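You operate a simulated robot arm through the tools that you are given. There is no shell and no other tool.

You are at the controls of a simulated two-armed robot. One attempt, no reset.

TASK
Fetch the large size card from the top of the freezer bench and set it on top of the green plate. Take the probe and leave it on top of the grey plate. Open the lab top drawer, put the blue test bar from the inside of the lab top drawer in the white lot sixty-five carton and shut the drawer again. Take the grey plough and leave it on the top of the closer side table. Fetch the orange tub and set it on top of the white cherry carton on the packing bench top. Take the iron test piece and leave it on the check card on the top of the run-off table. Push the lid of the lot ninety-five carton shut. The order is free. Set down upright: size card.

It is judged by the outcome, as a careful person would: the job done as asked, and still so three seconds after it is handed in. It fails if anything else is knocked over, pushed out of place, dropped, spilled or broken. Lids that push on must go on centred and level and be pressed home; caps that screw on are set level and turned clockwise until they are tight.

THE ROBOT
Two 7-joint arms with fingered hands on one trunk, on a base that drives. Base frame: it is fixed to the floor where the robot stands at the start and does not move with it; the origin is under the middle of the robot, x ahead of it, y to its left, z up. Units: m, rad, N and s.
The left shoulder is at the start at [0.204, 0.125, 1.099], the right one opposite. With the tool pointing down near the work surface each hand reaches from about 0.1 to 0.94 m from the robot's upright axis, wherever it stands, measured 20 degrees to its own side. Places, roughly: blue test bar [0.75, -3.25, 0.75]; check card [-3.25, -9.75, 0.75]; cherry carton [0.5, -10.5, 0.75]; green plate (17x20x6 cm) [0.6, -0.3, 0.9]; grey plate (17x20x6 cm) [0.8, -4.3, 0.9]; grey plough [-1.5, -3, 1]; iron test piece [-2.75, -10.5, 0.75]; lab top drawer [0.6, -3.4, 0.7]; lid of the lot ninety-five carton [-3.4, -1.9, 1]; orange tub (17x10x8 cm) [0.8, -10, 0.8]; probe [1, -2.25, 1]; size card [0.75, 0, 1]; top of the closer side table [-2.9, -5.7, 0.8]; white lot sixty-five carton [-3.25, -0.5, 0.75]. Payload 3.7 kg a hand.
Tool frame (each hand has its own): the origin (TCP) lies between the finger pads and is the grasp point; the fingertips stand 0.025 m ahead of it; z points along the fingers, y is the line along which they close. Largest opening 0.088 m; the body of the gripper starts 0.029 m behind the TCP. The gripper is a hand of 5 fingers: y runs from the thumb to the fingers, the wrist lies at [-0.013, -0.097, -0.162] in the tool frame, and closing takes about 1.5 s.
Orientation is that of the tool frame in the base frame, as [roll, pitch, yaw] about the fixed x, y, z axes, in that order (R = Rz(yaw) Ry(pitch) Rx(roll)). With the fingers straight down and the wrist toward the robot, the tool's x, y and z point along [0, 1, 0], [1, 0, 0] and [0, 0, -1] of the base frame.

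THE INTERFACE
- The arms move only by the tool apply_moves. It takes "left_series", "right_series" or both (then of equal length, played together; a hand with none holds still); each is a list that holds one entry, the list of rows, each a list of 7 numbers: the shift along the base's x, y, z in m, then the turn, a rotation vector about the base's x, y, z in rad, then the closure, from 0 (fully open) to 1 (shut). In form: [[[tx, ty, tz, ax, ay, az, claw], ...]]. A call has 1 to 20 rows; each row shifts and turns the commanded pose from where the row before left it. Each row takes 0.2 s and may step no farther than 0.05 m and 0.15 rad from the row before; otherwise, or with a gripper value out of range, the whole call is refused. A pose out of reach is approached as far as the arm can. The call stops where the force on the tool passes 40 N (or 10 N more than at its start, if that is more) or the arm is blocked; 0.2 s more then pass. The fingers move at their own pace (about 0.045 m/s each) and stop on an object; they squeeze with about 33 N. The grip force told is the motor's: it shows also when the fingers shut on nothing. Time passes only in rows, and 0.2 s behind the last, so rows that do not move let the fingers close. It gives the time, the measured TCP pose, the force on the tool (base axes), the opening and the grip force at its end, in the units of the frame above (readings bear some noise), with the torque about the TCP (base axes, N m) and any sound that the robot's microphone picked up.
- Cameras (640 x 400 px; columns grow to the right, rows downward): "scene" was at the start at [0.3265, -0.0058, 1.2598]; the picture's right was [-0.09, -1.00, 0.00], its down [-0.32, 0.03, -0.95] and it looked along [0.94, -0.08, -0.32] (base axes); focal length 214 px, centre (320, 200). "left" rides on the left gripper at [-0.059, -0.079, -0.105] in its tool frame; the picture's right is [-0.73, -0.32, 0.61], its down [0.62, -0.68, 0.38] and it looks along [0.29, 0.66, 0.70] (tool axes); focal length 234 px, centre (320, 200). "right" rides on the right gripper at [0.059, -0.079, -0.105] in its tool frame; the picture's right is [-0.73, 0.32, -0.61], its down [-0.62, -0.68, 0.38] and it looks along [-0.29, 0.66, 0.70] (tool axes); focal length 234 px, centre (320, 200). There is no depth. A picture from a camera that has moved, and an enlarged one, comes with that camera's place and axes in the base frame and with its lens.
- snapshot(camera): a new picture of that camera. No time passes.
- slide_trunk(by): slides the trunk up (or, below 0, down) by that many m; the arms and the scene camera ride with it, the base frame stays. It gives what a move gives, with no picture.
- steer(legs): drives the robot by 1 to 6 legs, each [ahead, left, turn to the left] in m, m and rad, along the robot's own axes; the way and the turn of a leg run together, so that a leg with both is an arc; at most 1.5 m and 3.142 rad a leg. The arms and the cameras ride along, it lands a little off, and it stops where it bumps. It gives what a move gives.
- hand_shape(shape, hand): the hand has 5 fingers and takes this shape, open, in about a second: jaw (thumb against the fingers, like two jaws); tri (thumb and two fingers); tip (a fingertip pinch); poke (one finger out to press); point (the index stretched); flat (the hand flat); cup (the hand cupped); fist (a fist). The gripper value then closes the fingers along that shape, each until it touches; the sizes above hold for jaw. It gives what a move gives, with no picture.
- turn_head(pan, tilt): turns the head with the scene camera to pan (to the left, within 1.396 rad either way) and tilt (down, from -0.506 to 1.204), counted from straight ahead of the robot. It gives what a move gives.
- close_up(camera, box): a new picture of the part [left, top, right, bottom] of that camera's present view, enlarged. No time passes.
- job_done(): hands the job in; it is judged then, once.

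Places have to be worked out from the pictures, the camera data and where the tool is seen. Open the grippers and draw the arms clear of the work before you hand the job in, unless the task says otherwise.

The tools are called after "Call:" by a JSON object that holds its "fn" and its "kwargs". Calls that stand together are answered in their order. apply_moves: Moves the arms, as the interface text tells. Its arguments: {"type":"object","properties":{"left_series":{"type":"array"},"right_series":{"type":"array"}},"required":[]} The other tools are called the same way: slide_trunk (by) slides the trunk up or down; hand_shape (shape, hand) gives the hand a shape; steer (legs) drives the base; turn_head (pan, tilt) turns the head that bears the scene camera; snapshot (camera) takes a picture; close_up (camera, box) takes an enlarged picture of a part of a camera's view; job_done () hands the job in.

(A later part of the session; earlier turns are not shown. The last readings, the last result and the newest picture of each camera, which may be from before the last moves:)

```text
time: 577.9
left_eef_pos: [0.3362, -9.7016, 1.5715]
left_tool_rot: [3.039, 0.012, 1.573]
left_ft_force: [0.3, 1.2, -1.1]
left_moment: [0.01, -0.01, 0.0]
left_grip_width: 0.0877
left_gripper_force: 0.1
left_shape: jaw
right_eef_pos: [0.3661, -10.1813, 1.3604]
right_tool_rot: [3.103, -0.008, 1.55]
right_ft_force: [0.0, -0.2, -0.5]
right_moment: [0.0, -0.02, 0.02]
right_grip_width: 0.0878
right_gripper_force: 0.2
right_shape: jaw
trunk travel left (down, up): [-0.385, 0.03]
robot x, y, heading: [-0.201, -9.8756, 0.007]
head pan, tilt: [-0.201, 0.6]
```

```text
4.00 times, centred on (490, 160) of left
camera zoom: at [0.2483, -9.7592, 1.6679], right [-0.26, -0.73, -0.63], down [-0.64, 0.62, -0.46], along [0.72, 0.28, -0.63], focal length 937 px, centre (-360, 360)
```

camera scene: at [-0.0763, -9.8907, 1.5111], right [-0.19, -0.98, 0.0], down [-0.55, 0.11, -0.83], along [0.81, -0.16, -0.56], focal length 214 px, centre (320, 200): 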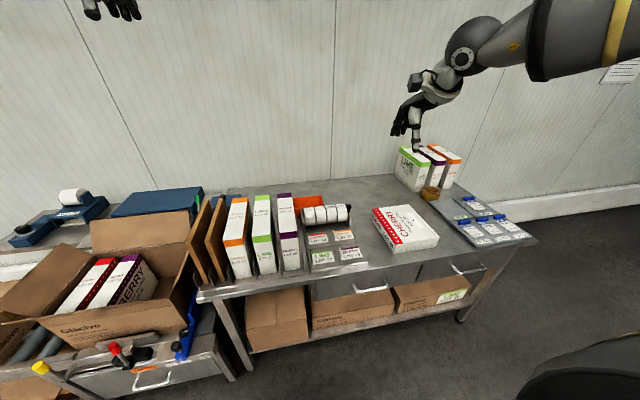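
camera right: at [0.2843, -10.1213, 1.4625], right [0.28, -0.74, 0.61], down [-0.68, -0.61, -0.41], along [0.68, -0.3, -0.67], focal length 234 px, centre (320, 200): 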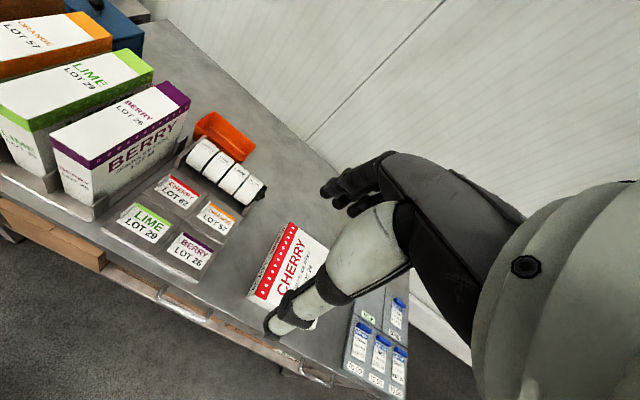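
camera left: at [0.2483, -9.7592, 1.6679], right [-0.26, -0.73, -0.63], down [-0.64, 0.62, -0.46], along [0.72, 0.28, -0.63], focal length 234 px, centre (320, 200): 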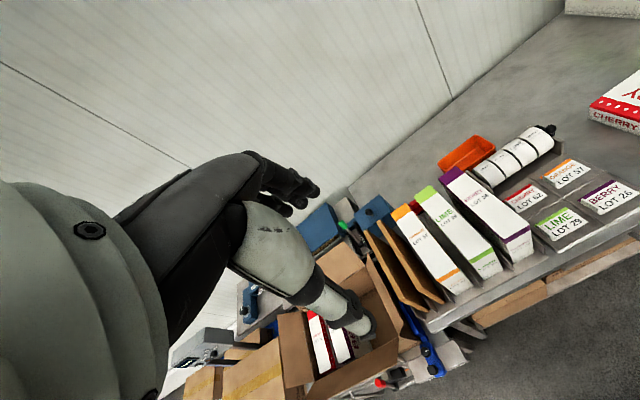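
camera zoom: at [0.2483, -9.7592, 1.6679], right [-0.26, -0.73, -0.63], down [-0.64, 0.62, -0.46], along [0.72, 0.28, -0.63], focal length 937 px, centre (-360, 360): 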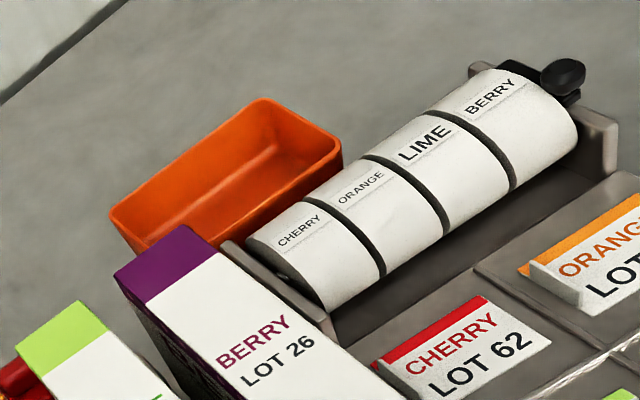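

Tub rim triangulated: x 0.793–0.887, y −10.086…−9.926, rim z≈0.867 (bench ≈0.787); it is empty. I'll pinch its back wall (thumb inside, fingers behind). I move into position and lower the trunk.

Call:
{"fn": "steer", "kwargs": {"legs": [[0.17, 0.1, -0.007]]}}

Call:
{"fn": "slide_trunk", "kwargs": {"by": -0.2}}

Call:
{"fn": "turn_head", "kwargs": {"pan": -0.25, "tilt": 0.5}}

Call:
{"fn": "snapshot", "kwargs": {"camera": "scene"}}

Call:
{"fn": "snapshot", "kwargs": {"camera": "right"}}

```text
time: 579.5
left_eef_pos: [0.5077, -9.6039, 1.572]
left_tool_rot: [3.038, 0.013, 1.567]
left_ft_force: [0.3, 0.4, -0.7]
left_moment: [0.01, -0.03, -0.04]
left_grip_width: 0.0879
left_gripper_force: 0.0
left_shape: jaw
right_eef_pos: [0.5345, -10.0836, 1.3605]
right_tool_rot: [3.103, -0.008, 1.544]
right_ft_force: [0.1, -0.5, -0.4]
right_moment: [-0.05, 0.01, 0.02]
right_grip_width: 0.0878
right_gripper_force: 0.1
right_shape: jaw
trunk travel left (down, up): [-0.385, 0.03]
robot x, y, heading: [-0.0335, -9.7768, -0.005]
head pan, tilt: [-0.201, 0.6]
```

```text
time: 581.7
left_eef_pos: [0.5058, -9.6036, 1.3732]
left_tool_rot: [3.034, 0.011, 1.566]
left_ft_force: [-0.1, -0.4, -0.3]
left_moment: [0.0, -0.01, -0.03]
left_grip_width: 0.0879
left_gripper_force: 0.0
left_shape: jaw
right_eef_pos: [0.5328, -10.0839, 1.1621]
right_tool_rot: [3.101, -0.008, 1.546]
right_ft_force: [-0.4, -0.2, 0.1]
right_moment: [-0.01, -0.02, 0.03]
right_grip_width: 0.0878
right_gripper_force: 0.1
right_shape: jaw
trunk travel left (down, up): [-0.185, 0.23]
robot x, y, heading: [-0.0326, -9.7747, -0.003]
head pan, tilt: [-0.201, 0.6]
```

```text
time: 582.3
left_eef_pos: [0.5086, -9.6031, 1.3724]
left_tool_rot: [3.036, 0.011, 1.567]
left_ft_force: [-0.3, -0.3, -0.1]
left_moment: [-0.01, 0.0, 0.02]
left_grip_width: 0.0879
left_gripper_force: 0.1
left_shape: jaw
right_eef_pos: [0.5333, -10.0844, 1.1611]
right_tool_rot: [3.103, -0.006, 1.545]
right_ft_force: [0.6, 0.5, 0.6]
right_moment: [0.0, -0.04, 0.01]
right_grip_width: 0.0873
right_gripper_force: 0.0
right_shape: jaw
trunk travel left (down, up): [-0.185, 0.23]
robot x, y, heading: [-0.0336, -9.7741, -0.0]
head pan, tilt: [-0.25, 0.499]
```

```text
taken
camera scene: at [0.2239, -9.7955, 1.3126], right [-0.25, -0.97, 0.0], down [-0.46, 0.12, -0.88], along [0.85, -0.22, -0.48], focal length 214 px, centre (320, 200)
```

scene: 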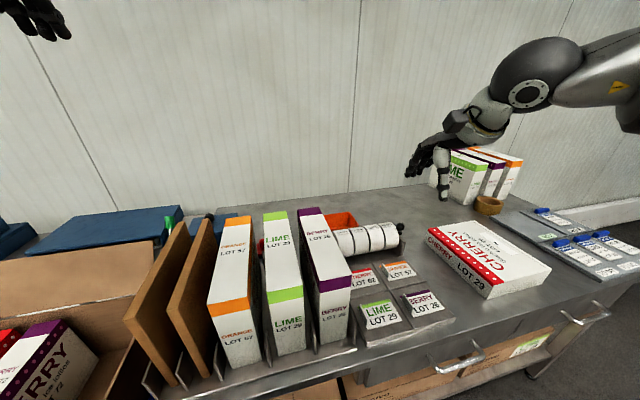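

```text
taken
camera right: at [0.4529, -10.0233, 1.2626], right [0.28, -0.74, 0.61], down [-0.68, -0.6, -0.41], along [0.68, -0.3, -0.67], focal length 234 px, centre (320, 200)
```

right: 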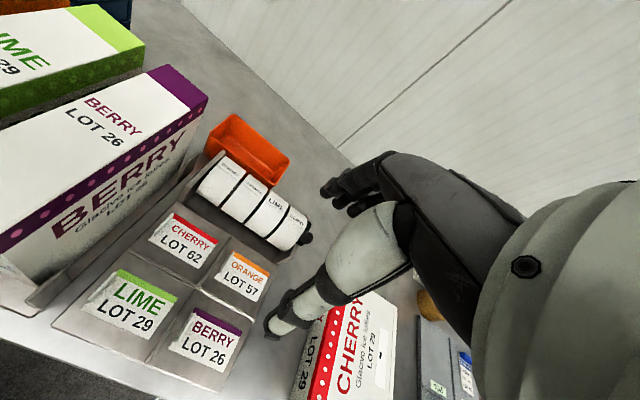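

I measure the CHERRY carton's top at x≈0.49–0.735, y≈−10.54…−10.325 (centre ≈(0.61, −10.43)). I move ahead 0.07 m for reach and bring the right hand over the tub's back wall.

Call:
{"fn": "steer", "kwargs": {"legs": [[0.07, 0, 0]]}}

Call:
{"fn": "apply_moves", "kwargs": {"right_series": [[[0.036, 0.01, 0.0, 0, 0, 0, 0.3], [0.036, 0.01, 0.0, 0, 0, 0.02, 0.3], [0.036, 0.01, -0.01, 0, 0, 0, 0.3], [0.036, 0.01, -0.01, 0, 0, 0, 0.3], [0.036, 0.01, -0.01, 0, 0, 0, 0.3], [0.036, 0.01, -0.01, 0, 0, 0, 0.3], [0.036, 0.01, -0.01, 0, 0, 0, 0.3], [0.03, 0.008, -0.01, 0, 0, 0, 0.3], [0, 0, 0, 0, 0, 0, 0.3]]]}}

Call:
{"fn": "snapshot", "kwargs": {"camera": "right"}}

Call:
{"fn": "snapshot", "kwargs": {"camera": "scene"}}

```text
time: 583.4
left_eef_pos: [0.5802, -9.6049, 1.3715]
left_tool_rot: [3.037, 0.01, 1.568]
left_ft_force: [0.4, 0.3, 0.2]
left_moment: [-0.03, 0.01, -0.02]
left_grip_width: 0.0878
left_gripper_force: 0.2
left_shape: jaw
right_eef_pos: [0.6049, -10.0849, 1.1603]
right_tool_rot: [3.102, -0.008, 1.544]
right_ft_force: [0.3, 0.1, -0.9]
right_moment: [-0.05, 0.0, 0.0]
right_grip_width: 0.0879
right_gripper_force: 0.2
right_shape: jaw
trunk travel left (down, up): [-0.185, 0.23]
robot x, y, heading: [0.0378, -9.7713, 0.002]
head pan, tilt: [-0.25, 0.499]
```

```text
time: 585.4
left_eef_pos: [0.5794, -9.6058, 1.3728]
left_tool_rot: [3.037, 0.011, 1.566]
left_ft_force: [-0.1, -0.6, 0.3]
left_moment: [0.0, -0.01, 0.01]
left_grip_width: 0.0879
left_gripper_force: 0.1
left_shape: jaw
right_eef_pos: [0.8669, -10.0136, 1.1082]
right_tool_rot: [3.101, -0.009, 1.564]
right_ft_force: [0.3, 0.0, -0.5]
right_moment: [-0.01, -0.01, 0.01]
right_grip_width: 0.0617
right_gripper_force: 0.1
right_shape: jaw
right hand out of reach, approached as far as the arm can: row 8
trunk travel left (down, up): [-0.185, 0.23]
robot x, y, heading: [0.0385, -9.7746, -0.003]
head pan, tilt: [-0.25, 0.499]
```

```text
taken
camera right: at [0.7849, -9.9538, 1.2102], right [0.29, -0.73, 0.61], down [-0.67, -0.62, -0.41], along [0.68, -0.29, -0.67], focal length 234 px, centre (320, 200)
```

right: 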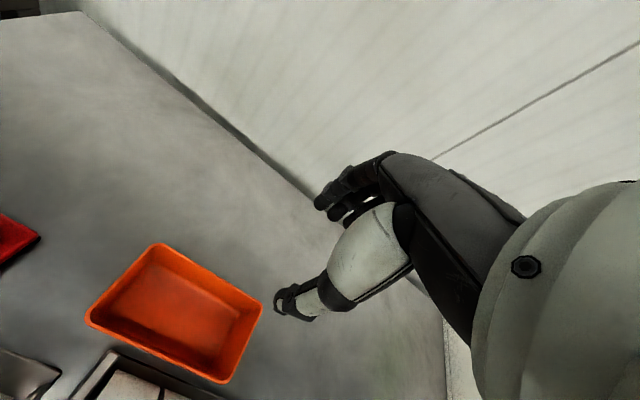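

```text
taken
camera scene: at [0.2944, -9.7964, 1.3128], right [-0.25, -0.97, 0.0], down [-0.46, 0.12, -0.88], along [0.85, -0.22, -0.48], focal length 214 px, centre (320, 200)
```

scene: 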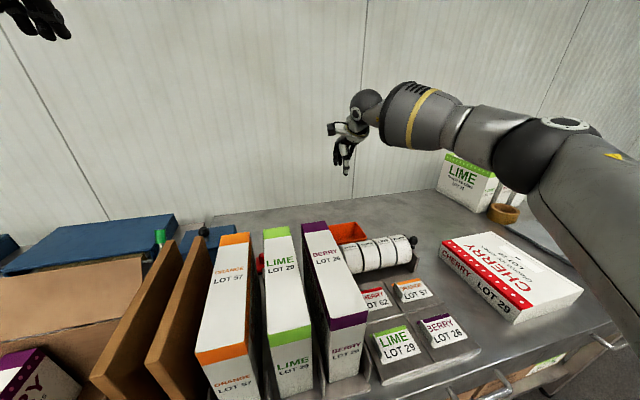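

The tub is directly below/ahead: back wall centre at (0.89, −10.006). I lower the trunk 0.05 m to gain forward reach and align above that wall.

Call:
{"fn": "slide_trunk", "kwargs": {"by": -0.05}}

Call:
{"fn": "apply_moves", "kwargs": {"right_series": [[[0.012, 0.004, 0, 0, 0, 0, 0.3], [0.012, 0.003, -0.02, 0, 0, 0, 0.3], [0, 0, -0.03, 0, 0, 0, 0.3], [0, 0, 0, 0, 0, 0, 0.3]]]}}

Call:
{"fn": "snapshot", "kwargs": {"camera": "right"}}

```text
time: 586.3
left_eef_pos: [0.5755, -9.604, 1.3244]
left_tool_rot: [3.034, 0.012, 1.567]
left_ft_force: [-0.3, 0.2, 0.6]
left_moment: [-0.02, -0.02, 0.01]
left_grip_width: 0.0878
left_gripper_force: 0.0
left_shape: jaw
right_eef_pos: [0.8649, -10.0112, 1.0612]
right_tool_rot: [3.1, -0.008, 1.565]
right_ft_force: [0.8, 0.1, 0.1]
right_moment: [0.01, 0.01, -0.01]
right_grip_width: 0.0618
right_gripper_force: 0.1
right_shape: jaw
trunk travel left (down, up): [-0.135, 0.28]
robot x, y, heading: [0.0382, -9.7745, -0.011]
head pan, tilt: [-0.25, 0.499]
```

```text
time: 587.3
left_eef_pos: [0.5806, -9.6044, 1.3224]
left_tool_rot: [3.036, 0.011, 1.568]
left_ft_force: [0.2, 0.0, 0.3]
left_moment: [0.0, 0.01, -0.01]
left_grip_width: 0.0876
left_gripper_force: 0.0
left_shape: jaw
right_eef_pos: [0.8917, -10.0044, 1.0083]
right_tool_rot: [3.102, -0.008, 1.565]
right_ft_force: [0.7, -0.1, -0.6]
right_moment: [0.01, 0.0, -0.01]
right_grip_width: 0.0618
right_gripper_force: 0.0
right_shape: jaw
trunk travel left (down, up): [-0.135, 0.28]
robot x, y, heading: [0.0384, -9.7762, -0.006]
head pan, tilt: [-0.25, 0.499]
```

```text
taken
camera right: at [0.8077, -9.9459, 1.111], right [0.29, -0.73, 0.61], down [-0.67, -0.62, -0.41], along [0.68, -0.29, -0.67], focal length 234 px, centre (320, 200)
```

right: 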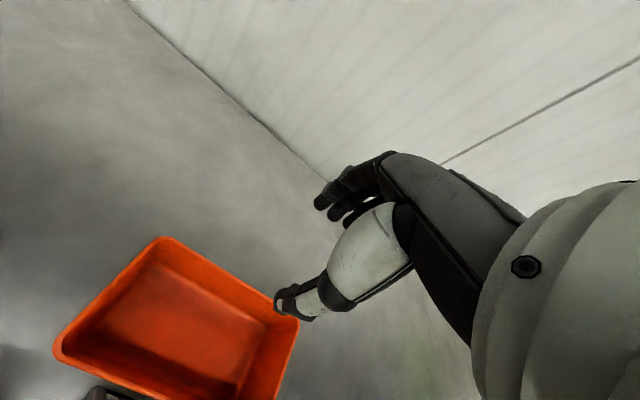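

Aligned: thumb will go inside, fingers behind the wall. I descend.

Call:
{"fn": "apply_moves", "kwargs": {"right_series": [[[-0.002, 0.002, -0.04, 0, 0, 0, 0.3], [-0.001, 0.002, -0.04, 0, 0, 0, 0.3], [0, 0, -0.03, 0, 0, 0, 0.3], [0, 0, -0.025, 0, 0, 0, 0.3], [0, 0, -0.01, 0, 0, 0, 0.3], [0, 0, 0, 0, 0, 0, 0.3]]]}}

Call:
{"fn": "snapshot", "kwargs": {"camera": "right"}}

Call:
{"fn": "snapshot", "kwargs": {"camera": "scene"}}

```text
time: 588.7
left_eef_pos: [0.5799, -9.6045, 1.3217]
left_tool_rot: [3.037, 0.011, 1.566]
left_ft_force: [-0.3, -0.3, 0.1]
left_moment: [0.01, 0.01, 0.0]
left_grip_width: 0.0878
left_gripper_force: 0.1
left_shape: jaw
right_eef_pos: [0.8889, -10.0002, 0.8623]
right_tool_rot: [3.101, -0.009, 1.565]
right_ft_force: [0.5, -0.3, -0.5]
right_moment: [0.0, 0.0, -0.02]
right_grip_width: 0.0618
right_gripper_force: 0.0
right_shape: jaw
trunk travel left (down, up): [-0.135, 0.28]
robot x, y, heading: [0.0429, -9.7737, -0.003]
head pan, tilt: [-0.25, 0.499]
```

```text
taken
camera right: at [0.8055, -9.9421, 0.9646], right [0.29, -0.73, 0.61], down [-0.67, -0.62, -0.41], along [0.68, -0.29, -0.67], focal length 234 px, centre (320, 200)
```

right: 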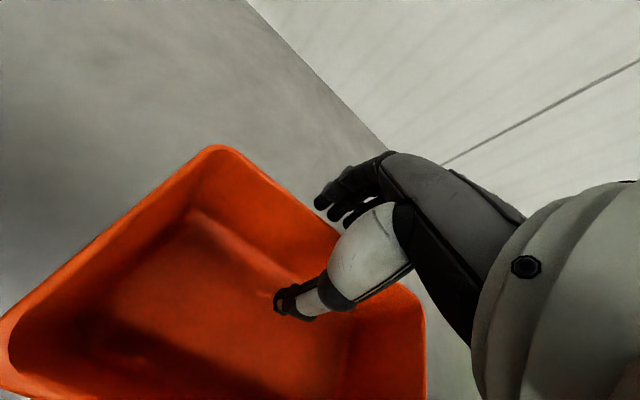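

```text
taken
camera scene: at [0.3497, -9.7962, 1.2556], right [-0.25, -0.97, 0.0], down [-0.46, 0.12, -0.88], along [0.85, -0.22, -0.48], focal length 214 px, centre (320, 200)
```

scene: 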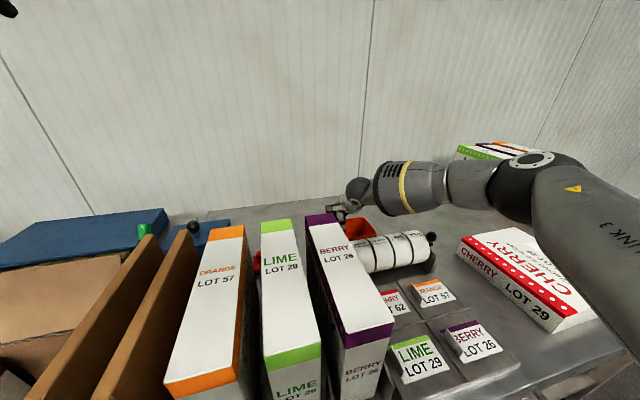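

Thumb inside the tub, fingers behind the wall. I close the grip.

Call:
{"fn": "apply_moves", "kwargs": {"right_series": [[[0, 0, 0, 0, 0, 0, 0.5], [0, 0, 0, 0, 0, 0, 0.7], [0, 0, 0, 0, 0, 0, 0.9], [0, 0, 0, 0, 0, 0, 1], [0, 0, 0, 0, 0, 0, 1], [0, 0, 0, 0, 0, 0, 1], [0, 0, 0, 0, 0, 0, 1]]]}}

Call:
{"fn": "snapshot", "kwargs": {"camera": "right"}}

```text
time: 590.3
left_eef_pos: [0.579, -9.6042, 1.3219]
left_tool_rot: [3.038, 0.012, 1.566]
left_ft_force: [-0.2, 0.3, 0.2]
left_moment: [0.02, -0.04, 0.0]
left_grip_width: 0.0876
left_gripper_force: 0.0
left_shape: jaw
right_eef_pos: [0.8882, -10.0028, 0.8631]
right_tool_rot: [3.104, -0.007, 1.564]
right_ft_force: [-0.4, -0.1, 0.4]
right_moment: [0.05, 0.04, 0.05]
right_grip_width: 0.0004
right_gripper_force: 32.7
right_shape: jaw
trunk travel left (down, up): [-0.135, 0.28]
robot x, y, heading: [0.0409, -9.7749, -0.006]
head pan, tilt: [-0.25, 0.499]
```

```text
taken
camera right: at [0.8054, -9.9422, 0.9645], right [0.29, -0.73, 0.61], down [-0.67, -0.62, -0.41], along [0.68, -0.29, -0.67], focal length 234 px, centre (320, 200)
```

right: 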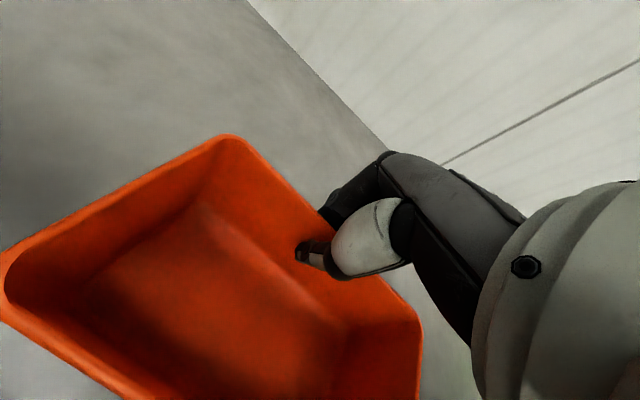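

Wall pinched. I lift straight up, clear of the dispenser and cartons.

Call:
{"fn": "apply_moves", "kwargs": {"right_series": [[[0, 0, 0.01, 0, 0, 0, 1], [0, 0, 0.02, 0, 0, 0, 1], [0, 0, 0.03, 0, 0, 0, 1], [0, 0, 0.04, 0, 0, 0, 1], [0, 0, 0.04, 0, 0, 0, 1], [0, 0, 0.04, 0, 0, 0, 1], [0, 0, 0.04, 0, 0, 0, 1], [0, 0, 0.03, 0, 0, 0, 1], [0, 0, 0, 0, 0, 0, 1]]]}}

Call:
{"fn": "snapshot", "kwargs": {"camera": "right"}}

Call:
{"fn": "snapshot", "kwargs": {"camera": "scene"}}

```text
time: 592.3
left_eef_pos: [0.5804, -9.604, 1.3212]
left_tool_rot: [3.039, 0.01, 1.566]
left_ft_force: [0.8, 0.2, 0.4]
left_moment: [-0.03, -0.03, 0.01]
left_grip_width: 0.0878
left_gripper_force: 0.1
left_shape: jaw
right_eef_pos: [0.888, -10.003, 1.1129]
right_tool_rot: [3.103, -0.007, 1.563]
right_ft_force: [-0.5, -0.3, -1.7]
right_moment: [0.0, -0.05, 0.0]
right_grip_width: 0.0001
right_gripper_force: 33.1
right_shape: jaw
trunk travel left (down, up): [-0.135, 0.28]
robot x, y, heading: [0.0386, -9.7755, 0.001]
head pan, tilt: [-0.25, 0.499]
```

```text
taken
camera right: at [0.8044, -9.9436, 1.215], right [0.29, -0.73, 0.61], down [-0.67, -0.62, -0.41], along [0.68, -0.29, -0.67], focal length 234 px, centre (320, 200)
```

right: 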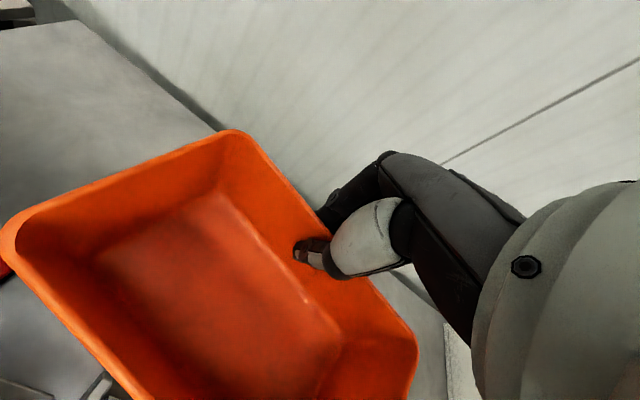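

```text
taken
camera scene: at [0.3502, -9.7963, 1.2554], right [-0.25, -0.97, 0.0], down [-0.46, 0.12, -0.88], along [0.85, -0.22, -0.48], focal length 214 px, centre (320, 200)
```

scene: 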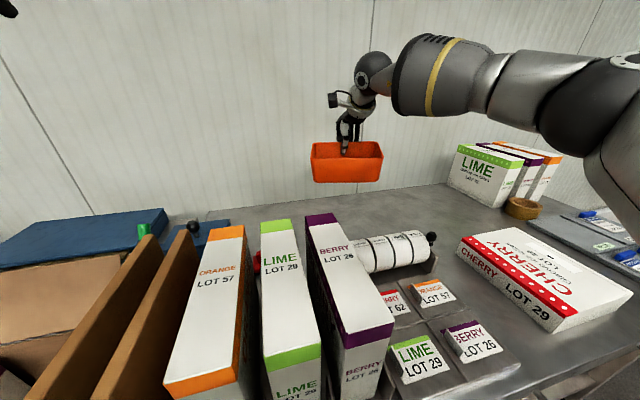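

The tub is lifted level. I strafe right 0.4 m so it comes over the CHERRY carton, then pull it in.

Call:
{"fn": "steer", "kwargs": {"legs": [[0, -0.42, 0]]}}

Call:
{"fn": "apply_moves", "kwargs": {"right_series": [[[-0.04, 0, 0, 0, 0, 0, 1], [-0.04, 0, 0, 0, 0, 0, 1], [-0.04, 0, 0, 0, 0, 0, 1], [-0.04, 0, 0, 0, 0, 0, 1], [-0.04, 0, 0, 0, 0, 0, 1], [-0.03, 0, 0, 0, 0, 0, 1], [0, 0, 0, 0, 0, 0, 1]]]}}

Call:
{"fn": "turn_head", "kwargs": {"pan": -0.3, "tilt": 0.6}}

Call:
{"fn": "snapshot", "kwargs": {"camera": "scene"}}

Call:
{"fn": "snapshot", "kwargs": {"camera": "right"}}

```text
time: 596.6
left_eef_pos: [0.5786, -10.0316, 1.3218]
left_tool_rot: [3.037, 0.01, 1.575]
left_ft_force: [-0.1, -0.1, 0.0]
left_moment: [0.02, -0.02, 0.01]
left_grip_width: 0.0879
left_gripper_force: 0.1
left_shape: jaw
right_eef_pos: [0.8894, -10.4272, 1.1132]
right_tool_rot: [3.102, -0.008, 1.573]
right_ft_force: [-1.5, -0.6, -0.8]
right_moment: [-0.03, -0.06, 0.02]
right_grip_width: 0.0001
right_gripper_force: 33.0
right_shape: jaw
trunk travel left (down, up): [-0.135, 0.28]
robot x, y, heading: [0.0396, -10.2054, 0.007]
head pan, tilt: [-0.25, 0.499]
```

```text
time: 598.2
left_eef_pos: [0.5781, -10.0324, 1.3213]
left_tool_rot: [3.041, 0.012, 1.575]
left_ft_force: [0.1, 0.1, -0.4]
left_moment: [0.0, 0.0, 0.0]
left_grip_width: 0.0877
left_gripper_force: 0.1
left_shape: jaw
right_eef_pos: [0.6584, -10.4328, 1.1119]
right_tool_rot: [3.103, -0.008, 1.574]
right_ft_force: [-0.4, 0.0, -1.6]
right_moment: [0.0, -0.08, 0.0]
right_grip_width: 0.0
right_gripper_force: 32.3
right_shape: jaw
trunk travel left (down, up): [-0.135, 0.28]
robot x, y, heading: [0.0415, -10.2074, 0.011]
head pan, tilt: [-0.25, 0.499]
```

```text
time: 598.9
left_eef_pos: [0.5775, -10.0314, 1.3214]
left_tool_rot: [3.036, 0.01, 1.575]
left_ft_force: [-0.1, 0.3, 0.1]
left_moment: [0.0, 0.03, -0.02]
left_grip_width: 0.0877
left_gripper_force: 0.0
left_shape: jaw
right_eef_pos: [0.6587, -10.433, 1.1139]
right_tool_rot: [3.103, -0.007, 1.572]
right_ft_force: [0.2, 0.1, -1.5]
right_moment: [0.02, -0.03, -0.01]
right_grip_width: 0.0
right_gripper_force: 32.9
right_shape: jaw
trunk travel left (down, up): [-0.135, 0.28]
robot x, y, heading: [0.0398, -10.2088, 0.009]
head pan, tilt: [-0.3, 0.6]
```

```text
taken
camera scene: at [0.3469, -10.2292, 1.2465], right [-0.29, -0.96, 0.0], down [-0.54, 0.16, -0.83], along [0.79, -0.24, -0.56], focal length 214 px, centre (320, 200)
```

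scene: 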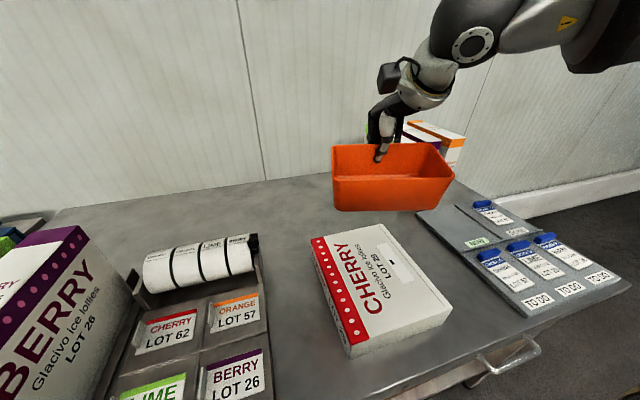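

```text
taken
camera right: at [0.5755, -10.3741, 1.2153], right [0.3, -0.73, 0.61], down [-0.66, -0.62, -0.41], along [0.68, -0.28, -0.67], focal length 234 px, centre (320, 200)
```

right: 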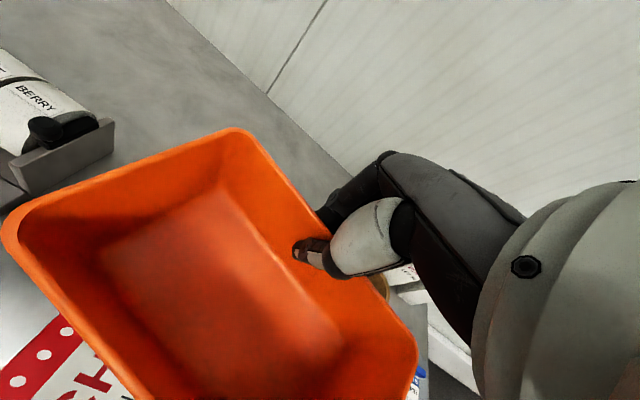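

The carton's top centre is (0.612, −10.432), and the tub is right above it. I lower to just above contact.

Call:
{"fn": "apply_moves", "kwargs": {"right_series": [[[0, 0, -0.04, 0, 0, 0, 1], [0, 0, -0.04, 0, 0, 0, 1], [0, 0, -0.04, 0, 0, 0, 1], [0, 0, -0.03, 0, 0, 0, 1], [0, 0, -0.02, 0, 0, 0, 1], [0, 0, 0, 0, 0, 0, 1]]]}}

Call:
{"fn": "snapshot", "kwargs": {"camera": "scene"}}

```text
time: 600.3
left_eef_pos: [0.5788, -10.0313, 1.3225]
left_tool_rot: [3.036, 0.009, 1.574]
left_ft_force: [0.3, -0.2, -0.3]
left_moment: [0.01, 0.01, 0.01]
left_grip_width: 0.0877
left_gripper_force: 0.0
left_shape: jaw
right_eef_pos: [0.6598, -10.429, 0.9427]
right_tool_rot: [3.101, -0.007, 1.572]
right_ft_force: [0.3, -0.4, -0.9]
right_moment: [-0.02, -0.04, -0.01]
right_grip_width: 0.0
right_gripper_force: 32.7
right_shape: jaw
trunk travel left (down, up): [-0.135, 0.28]
robot x, y, heading: [0.0398, -10.2066, 0.008]
head pan, tilt: [-0.3, 0.6]
```

```text
taken
camera scene: at [0.3466, -10.2292, 1.2466], right [-0.29, -0.96, 0.0], down [-0.54, 0.16, -0.83], along [0.79, -0.24, -0.56], focal length 214 px, centre (320, 200)
```

scene: 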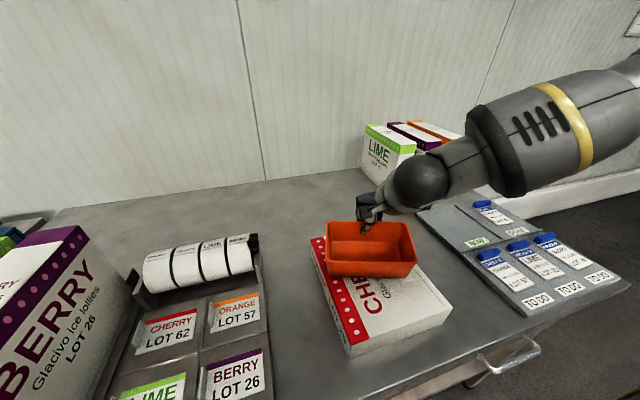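

Just above the carton, well centred. Lowering to contact.

Call:
{"fn": "apply_moves", "kwargs": {"right_series": [[[0, 0, -0.008, 0, 0, 0, 1], [0, 0, -0.006, 0, 0, 0, 1], [0, 0, -0.004, 0, 0, 0, 1], [0, 0, 0, 0, 0, 0, 1]]]}}

Call:
{"fn": "close_up", "kwargs": {"camera": "scene", "box": [290, 180, 470, 360]}}

```text
time: 601.3
left_eef_pos: [0.5787, -10.0309, 1.322]
left_tool_rot: [3.035, 0.011, 1.572]
left_ft_force: [-0.6, -0.8, 0.7]
left_moment: [-0.03, 0.01, -0.02]
left_grip_width: 0.0877
left_gripper_force: 0.1
left_shape: jaw
right_eef_pos: [0.6598, -10.4283, 0.9249]
right_tool_rot: [3.103, -0.008, 1.573]
right_ft_force: [-0.1, -1.3, 0.6]
right_moment: [0.04, 0.04, 0.03]
right_grip_width: 0.0
right_gripper_force: 33.0
right_shape: jaw
trunk travel left (down, up): [-0.135, 0.28]
robot x, y, heading: [0.0403, -10.2077, 0.007]
head pan, tilt: [-0.3, 0.6]
```

```text
2.22 times, centred on (380, 270) of scene
camera zoom: at [0.3468, -10.2292, 1.2465], right [-0.29, -0.96, 0.0], down [-0.54, 0.16, -0.83], along [0.79, -0.24, -0.56], focal length 477 px, centre (187, 44)
```

zoom: 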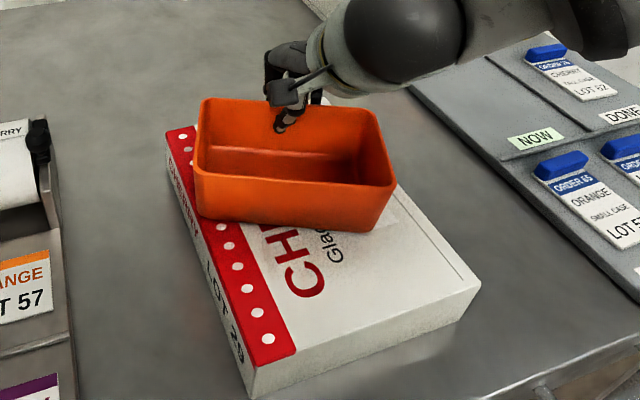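

Light contact. A bit more, then release and withdraw upward.

Call:
{"fn": "apply_moves", "kwargs": {"right_series": [[[0, 0, -0.003, 0, 0, 0, 1], [0, 0, 0, 0, 0, 0, 0.85], [0, 0, 0, 0, 0, 0, 0.65], [0, 0, 0, 0, 0, 0, 0.5], [0, 0, 0, 0, 0, 0, 0.45], [0, 0, 0, 0, 0, 0, 0.45], [0, 0, 0.01, 0, 0, 0, 0.45], [0, 0, 0.03, 0, 0, 0, 0.45], [0, 0, 0.04, 0, 0, 0, 0.45], [0, 0, 0.04, 0, 0, 0, 0.3], [0, 0, 0.04, 0, 0, 0, 0.1], [0, 0, 0.03, 0, 0, 0, 0], [0, 0, 0, 0, 0, 0, 0]]]}}

Call:
{"fn": "snapshot", "kwargs": {"camera": "scene"}}

Call:
{"fn": "snapshot", "kwargs": {"camera": "right"}}

```text
time: 604.1
left_eef_pos: [0.5784, -10.0315, 1.322]
left_tool_rot: [3.038, 0.011, 1.576]
left_ft_force: [0.3, 0.4, 0.6]
left_moment: [0.01, -0.04, 0.0]
left_grip_width: 0.088
left_gripper_force: 0.3
left_shape: jaw
right_eef_pos: [0.6608, -10.4291, 1.1143]
right_tool_rot: [3.103, -0.007, 1.573]
right_ft_force: [0.4, 0.9, -0.3]
right_moment: [0.0, 0.03, -0.01]
right_grip_width: 0.0874
right_gripper_force: 0.1
right_shape: jaw
trunk travel left (down, up): [-0.135, 0.28]
robot x, y, heading: [0.0376, -10.2068, 0.002]
head pan, tilt: [-0.3, 0.6]
```

```text
taken
camera scene: at [0.3472, -10.2292, 1.2463], right [-0.29, -0.96, 0.0], down [-0.54, 0.16, -0.82], along [0.79, -0.24, -0.57], focal length 214 px, centre (320, 200)
```

scene: 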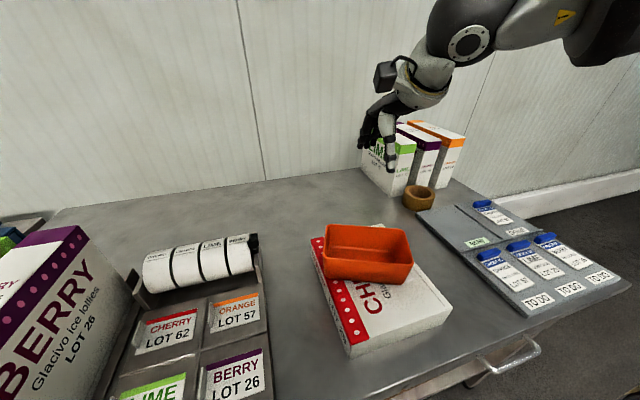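

```text
taken
camera right: at [0.5771, -10.3707, 1.216], right [0.3, -0.73, 0.61], down [-0.66, -0.62, -0.41], along [0.68, -0.28, -0.67], focal length 234 px, centre (320, 200)
```

right: 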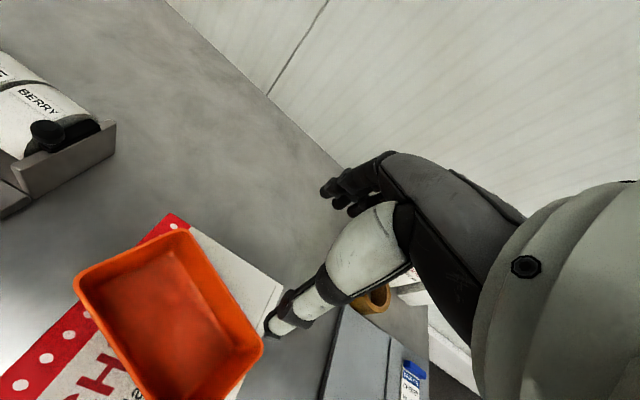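

The tub sits on the CHERRY carton. I back away and turn to the west side for the iron test piece.

Call:
{"fn": "steer", "kwargs": {"legs": [[-0.7, 0, 0], [0, 0, 1.57], [0, 0, 1.57]]}}

Call:
{"fn": "turn_head", "kwargs": {"pan": 0.0, "tilt": 0.35}}

Call:
{"fn": "snapshot", "kwargs": {"camera": "scene"}}

```text
time: 615.5
left_eef_pos: [-1.224, -10.3476, 1.3226]
left_tool_rot: [3.037, 0.013, -1.634]
left_ft_force: [-0.5, 0.3, -0.2]
left_moment: [0.02, 0.0, 0.02]
left_grip_width: 0.0874
left_gripper_force: 0.0
left_shape: jaw
right_eef_pos: [-1.2769, -9.9452, 1.1138]
right_tool_rot: [3.104, -0.006, -1.637]
right_ft_force: [-0.6, 0.1, -0.3]
right_moment: [0.0, -0.05, -0.01]
right_grip_width: 0.0877
right_gripper_force: 0.0
right_shape: jaw
trunk travel left (down, up): [-0.135, 0.28]
robot x, y, heading: [-0.6716, -10.2083, 3.076]
head pan, tilt: [-0.3, 0.6]
```

```text
time: 616.3
left_eef_pos: [-1.2226, -10.3466, 1.3231]
left_tool_rot: [3.037, 0.011, -1.634]
left_ft_force: [-0.3, -0.9, -0.7]
left_moment: [0.0, -0.03, -0.01]
left_grip_width: 0.0877
left_gripper_force: 0.1
left_shape: jaw
right_eef_pos: [-1.2777, -9.9449, 1.1129]
right_tool_rot: [3.103, -0.007, -1.638]
right_ft_force: [-0.1, -0.2, -0.9]
right_moment: [0.03, 0.01, -0.03]
right_grip_width: 0.0876
right_gripper_force: 0.0
right_shape: jaw
trunk travel left (down, up): [-0.135, 0.28]
robot x, y, heading: [-0.6708, -10.2086, 3.077]
head pan, tilt: [0.0, 0.351]
```

```text
taken
camera scene: at [-0.9882, -10.1865, 1.2692], right [0.06, 1.0, 0.0], down [0.34, -0.02, -0.94], along [-0.94, 0.06, -0.34], focal length 214 px, centre (320, 200)
```

scene: 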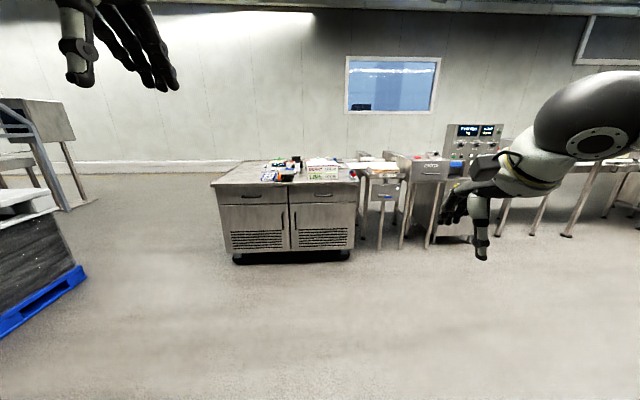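

I zoom on the cabinet and the run-off table beside it.

Call:
{"fn": "close_up", "kwargs": {"camera": "scene", "box": [200, 140, 460, 260]}}

Call:
{"fn": "close_up", "kwargs": {"camera": "scene", "box": [250, 145, 420, 215]}}

```text
2.46 times, centred on (330, 200) of scene
camera zoom: at [-0.9882, -10.1865, 1.2692], right [0.06, 1.0, 0.0], down [0.34, -0.02, -0.94], along [-0.94, 0.06, -0.34], focal length 528 px, centre (295, 200)
```

zoom: 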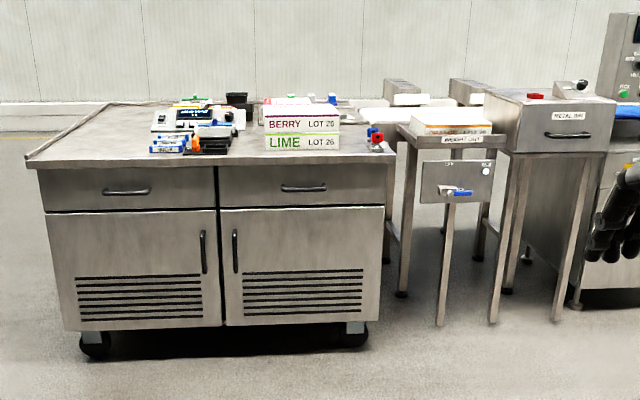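

```text
3.76 times, centred on (335, 180) of scene
camera zoom: at [-0.9882, -10.1865, 1.2692], right [0.06, 1.0, 0.0], down [0.34, -0.02, -0.94], along [-0.94, 0.06, -0.34], focal length 807 px, centre (264, 275)
```

zoom: 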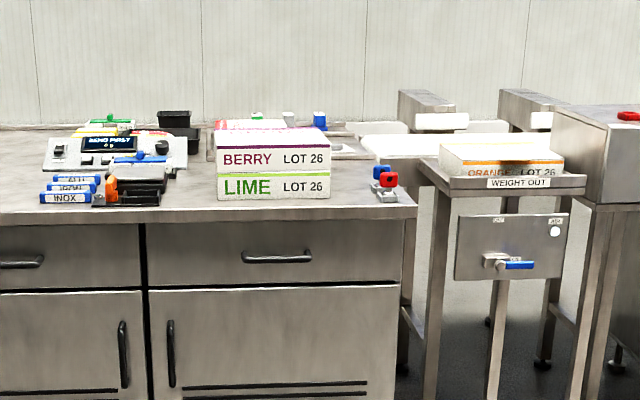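

The test pieces (labelled rods incl. IRON, INOX) lie on the cabinet top. I drive closer and raise the trunk for a better view.

Call:
{"fn": "steer", "kwargs": {"legs": [[1.15, 0, 0.06]]}}

Call:
{"fn": "slide_trunk", "kwargs": {"by": 0.15}}

Call:
{"fn": "turn_head", "kwargs": {"pan": 0.0, "tilt": 0.5}}

Call:
{"fn": "snapshot", "kwargs": {"camera": "scene"}}

Call:
{"fn": "close_up", "kwargs": {"camera": "scene", "box": [180, 130, 440, 260]}}

```text
time: 622.2
left_eef_pos: [-2.3801, -10.3852, 1.3226]
left_tool_rot: [3.036, 0.01, -1.537]
left_ft_force: [0.1, 0.6, 1.2]
left_moment: [-0.01, -0.01, 0.01]
left_grip_width: 0.0878
left_gripper_force: 0.1
left_shape: jaw
right_eef_pos: [-2.4737, -9.9902, 1.1136]
right_tool_rot: [3.103, -0.006, -1.539]
right_ft_force: [-0.3, 0.2, 0.1]
right_moment: [-0.02, -0.01, 0.03]
right_grip_width: 0.0875
right_gripper_force: 0.1
right_shape: jaw
trunk travel left (down, up): [-0.135, 0.28]
robot x, y, heading: [-1.8466, -10.197, -3.103]
head pan, tilt: [0.0, 0.351]
```

```text
time: 624.0
left_eef_pos: [-2.3821, -10.3847, 1.4709]
left_tool_rot: [3.041, 0.012, -1.537]
left_ft_force: [-0.5, 0.3, -0.7]
left_moment: [0.01, -0.04, -0.03]
left_grip_width: 0.0881
left_gripper_force: 0.0
left_shape: jaw
right_eef_pos: [-2.4764, -9.9912, 1.2633]
right_tool_rot: [3.104, -0.008, -1.537]
right_ft_force: [0.5, 0.2, 0.4]
right_moment: [-0.01, 0.0, 0.02]
right_grip_width: 0.0876
right_gripper_force: 0.1
right_shape: jaw
trunk travel left (down, up): [-0.285, 0.13]
robot x, y, heading: [-1.8455, -10.1909, -3.1]
head pan, tilt: [0.0, 0.351]
```

```text
time: 624.7
left_eef_pos: [-2.3801, -10.3845, 1.4718]
left_tool_rot: [3.037, 0.01, -1.537]
left_ft_force: [0.4, -0.1, -0.4]
left_moment: [0.01, 0.01, 0.0]
left_grip_width: 0.088
left_gripper_force: 0.2
left_shape: jaw
right_eef_pos: [-2.4728, -9.9894, 1.2642]
right_tool_rot: [3.103, -0.006, -1.54]
right_ft_force: [0.4, -0.2, 0.0]
right_moment: [-0.04, 0.04, 0.01]
right_grip_width: 0.0874
right_gripper_force: 0.0
right_shape: jaw
trunk travel left (down, up): [-0.285, 0.13]
robot x, y, heading: [-1.8464, -10.1927, -3.107]
head pan, tilt: [0.0, 0.499]
```

```text
taken
camera scene: at [-2.0117, -10.1966, 1.4179], right [-0.04, 1.0, 0.0], down [0.48, 0.02, -0.88], along [-0.88, -0.03, -0.48], focal length 214 px, centre (320, 200)
```

scene: 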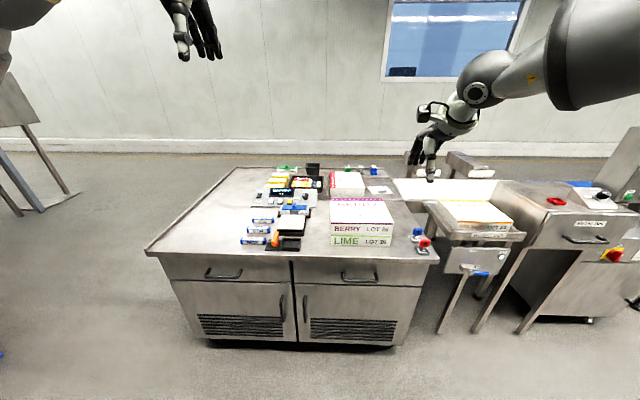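

```text
2.46 times, centred on (310, 195) of scene
camera zoom: at [-2.0117, -10.1966, 1.4179], right [-0.04, 1.0, 0.0], down [0.48, 0.02, -0.88], along [-0.88, -0.03, -0.48], focal length 528 px, centre (345, 212)
```

zoom: 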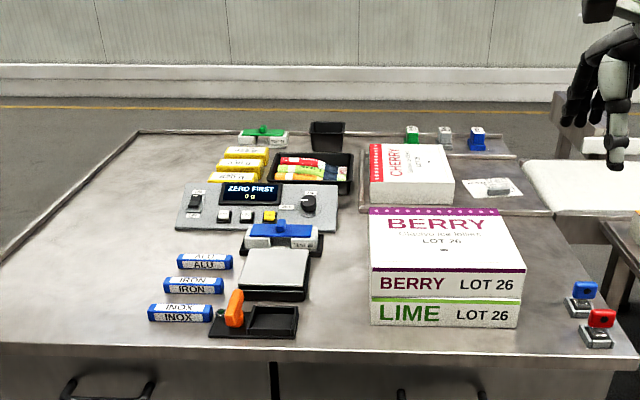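

The cabinet is the run-off table: IRON is the middle blue-ended piece at the front-left; a white card lies at the back right. I zoom in on both.

Call:
{"fn": "close_up", "kwargs": {"camera": "scene", "box": [225, 205, 325, 265]}}

Call:
{"fn": "close_up", "kwargs": {"camera": "scene", "box": [320, 150, 420, 220]}}

Call:
{"fn": "snapshot", "kwargs": {"camera": "right"}}

Call:
{"fn": "snapshot", "kwargs": {"camera": "left"}}

```text
6.40 times, centred on (275, 235) of scene
camera zoom: at [-2.0117, -10.1966, 1.4179], right [-0.04, 1.0, 0.0], down [0.48, 0.02, -0.88], along [-0.88, -0.03, -0.48], focal length 1373 px, centre (608, -24)
```

zoom: 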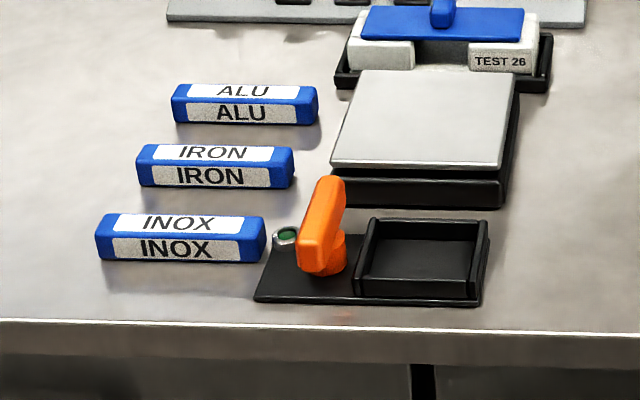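

```text
5.71 times, centred on (370, 185) of scene
camera zoom: at [-2.0117, -10.1966, 1.4179], right [-0.04, 1.0, 0.0], down [0.48, 0.02, -0.88], along [-0.88, -0.03, -0.48], focal length 1226 px, centre (34, 286)
```

zoom: 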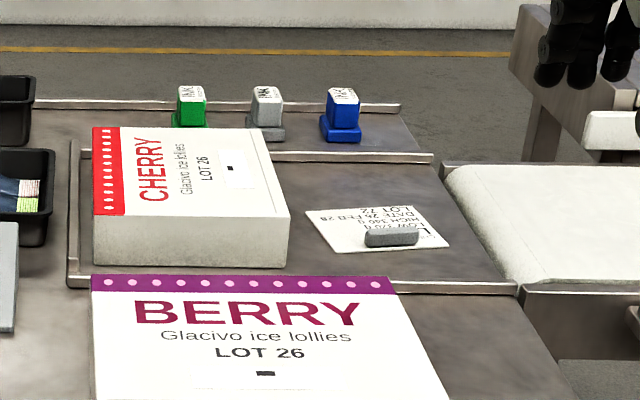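

```text
taken
camera right: at [-2.3895, -10.045, 1.3658], right [-0.32, 0.72, 0.61], down [0.65, 0.64, -0.41], along [-0.69, 0.26, -0.67], focal length 234 px, centre (320, 200)
```

right: 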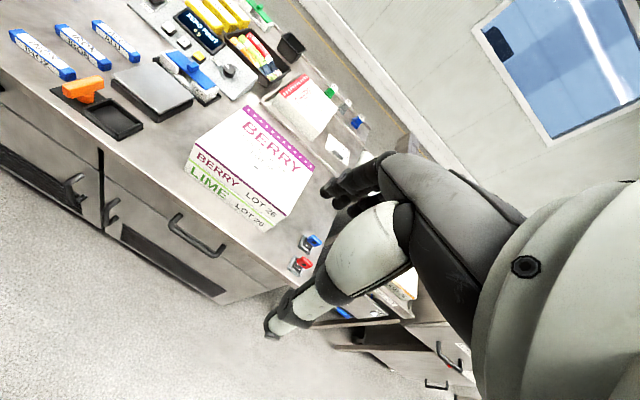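

```text
taken
camera left: at [-2.293, -10.3242, 1.5681], right [0.23, 0.74, -0.63], down [0.66, -0.6, -0.46], along [-0.72, -0.31, -0.63], focal length 234 px, centre (320, 200)
```

left: 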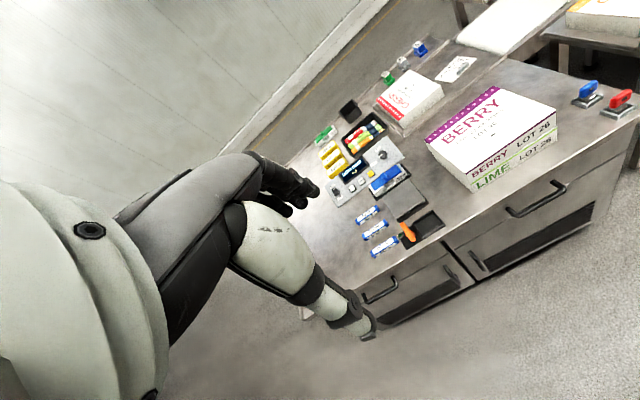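

IRON: top centre ≈ (−2.807, −10.51, 0.834), lying along y. The check card spans about x −3.32…−3.205, y −9.92…−9.79 with a small grey weight at its front. I position the robot so the right hand can grasp IRON in neutral orientation.

Call:
{"fn": "steer", "kwargs": {"legs": [[0, 0.56, -0.035], [0.38, 0, 0]]}}

Call:
{"fn": "slide_trunk", "kwargs": {"by": -0.15}}

Call:
{"fn": "turn_head", "kwargs": {"pan": -0.2, "tilt": 0.6}}

Call:
{"fn": "snapshot", "kwargs": {"camera": "scene"}}

Call:
{"fn": "snapshot", "kwargs": {"camera": "right"}}

```text
time: 632.1
left_eef_pos: [-2.7413, -10.9333, 1.4715]
left_tool_rot: [3.036, 0.009, -1.569]
left_ft_force: [-0.5, 0.2, -1.4]
left_moment: [0.0, 0.01, 0.04]
left_grip_width: 0.0879
left_gripper_force: 0.0
left_shape: jaw
right_eef_pos: [-2.8221, -10.535, 1.2635]
right_tool_rot: [3.103, -0.006, -1.572]
right_ft_force: [-0.3, -0.1, -0.8]
right_moment: [-0.01, -0.01, -0.03]
right_grip_width: 0.0876
right_gripper_force: 0.0
right_shape: jaw
trunk travel left (down, up): [-0.285, 0.13]
robot x, y, heading: [-2.1983, -10.7592, -3.135]
head pan, tilt: [0.0, 0.499]
```

```text
time: 633.8
left_eef_pos: [-2.7393, -10.9337, 1.3238]
left_tool_rot: [3.036, 0.011, -1.57]
left_ft_force: [-0.4, 0.1, 1.1]
left_moment: [0.03, 0.0, 0.04]
left_grip_width: 0.0877
left_gripper_force: 0.1
left_shape: jaw
right_eef_pos: [-2.8197, -10.5354, 1.1159]
right_tool_rot: [3.099, -0.006, -1.57]
right_ft_force: [0.2, 0.6, -0.1]
right_moment: [0.0, 0.01, 0.01]
right_grip_width: 0.0876
right_gripper_force: 0.0
right_shape: jaw
trunk travel left (down, up): [-0.135, 0.28]
robot x, y, heading: [-2.2022, -10.7587, -3.132]
head pan, tilt: [0.0, 0.499]
```

```text
time: 634.6
left_eef_pos: [-2.741, -10.9325, 1.3223]
left_tool_rot: [3.038, 0.011, -1.571]
left_ft_force: [-0.7, 0.2, -0.5]
left_moment: [0.01, -0.02, -0.02]
left_grip_width: 0.0881
left_gripper_force: 0.1
left_shape: jaw
right_eef_pos: [-2.8215, -10.5358, 1.1135]
right_tool_rot: [3.103, -0.008, -1.573]
right_ft_force: [0.8, 0.2, 0.9]
right_moment: [-0.01, -0.01, 0.0]
right_grip_width: 0.0877
right_gripper_force: 0.1
right_shape: jaw
trunk travel left (down, up): [-0.135, 0.28]
robot x, y, heading: [-2.1984, -10.7601, -3.139]
head pan, tilt: [-0.201, 0.6]
```

```text
taken
camera scene: at [-2.5101, -10.7397, 1.2465], right [0.2, 0.98, 0.0], down [0.55, -0.11, -0.83], along [-0.81, 0.16, -0.56], focal length 214 px, centre (320, 200)
```

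scene: 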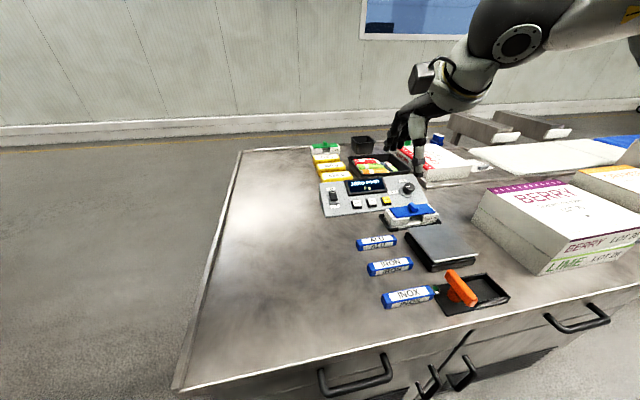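

```text
taken
camera right: at [-2.7382, -10.5929, 1.2159], right [-0.3, 0.73, 0.61], down [0.67, 0.62, -0.41], along [-0.68, 0.29, -0.67], focal length 234 px, centre (320, 200)
```

right: 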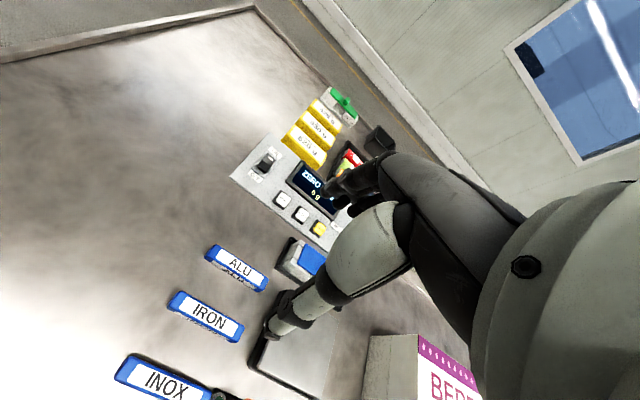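

IRON lies from y −10.566 to −10.457 at x≈−2.804, with ~54 mm gaps to its neighbours. I descend with the jaw at 6 cm.

Call:
{"fn": "apply_moves", "kwargs": {"right_series": [[[0.009, 0.01, -0.03, 0, 0, 0, 0.3], [0.009, 0.011, -0.04, 0, 0, 0, 0.3], [0, 0, -0.04, 0, 0, 0, 0.3], [0, 0, -0.04, 0, 0, 0, 0.3], [0, 0, -0.04, 0, 0, 0, 0.3], [0, 0, -0.03, 0, 0, 0, 0.3], [0, 0, 0, 0, 0, 0, 0.3]]]}}

Call:
{"fn": "snapshot", "kwargs": {"camera": "right"}}

Call:
{"fn": "snapshot", "kwargs": {"camera": "scene"}}

```text
time: 636.2
left_eef_pos: [-2.7399, -10.9329, 1.3234]
left_tool_rot: [3.037, 0.013, -1.57]
left_ft_force: [0.1, 0.1, -0.3]
left_moment: [0.0, 0.0, -0.04]
left_grip_width: 0.0877
left_gripper_force: 0.0
left_shape: jaw
right_eef_pos: [-2.8011, -10.5135, 0.8946]
right_tool_rot: [3.101, -0.009, -1.573]
right_ft_force: [-0.2, -0.4, 0.0]
right_moment: [-0.03, 0.02, 0.02]
right_grip_width: 0.0618
right_gripper_force: 0.0
right_shape: jaw
trunk travel left (down, up): [-0.135, 0.28]
robot x, y, heading: [-2.1974, -10.7579, -3.134]
head pan, tilt: [-0.201, 0.6]
```

```text
taken
camera right: at [-2.7183, -10.5713, 0.9965], right [-0.3, 0.73, 0.61], down [0.67, 0.62, -0.42], along [-0.68, 0.29, -0.67], focal length 234 px, centre (320, 200)
```

right: 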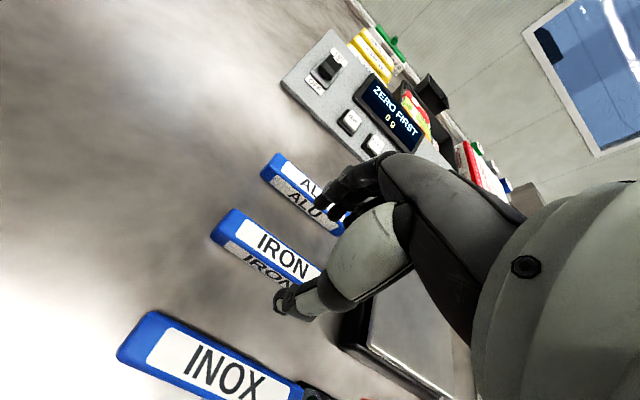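

```text
taken
camera scene: at [-2.5096, -10.7398, 1.2467], right [0.2, 0.98, 0.0], down [0.55, -0.11, -0.83], along [-0.81, 0.16, -0.56], focal length 214 px, centre (320, 200)
```

scene: 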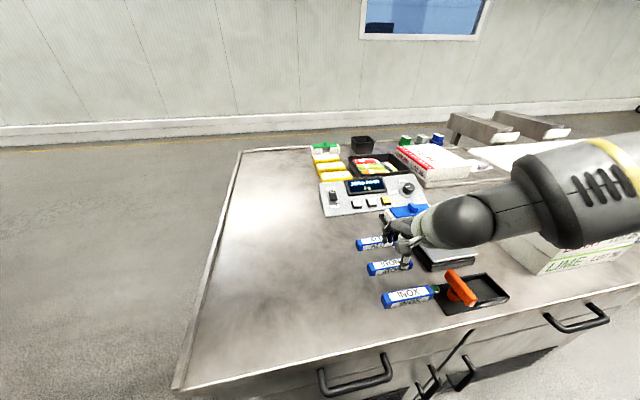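

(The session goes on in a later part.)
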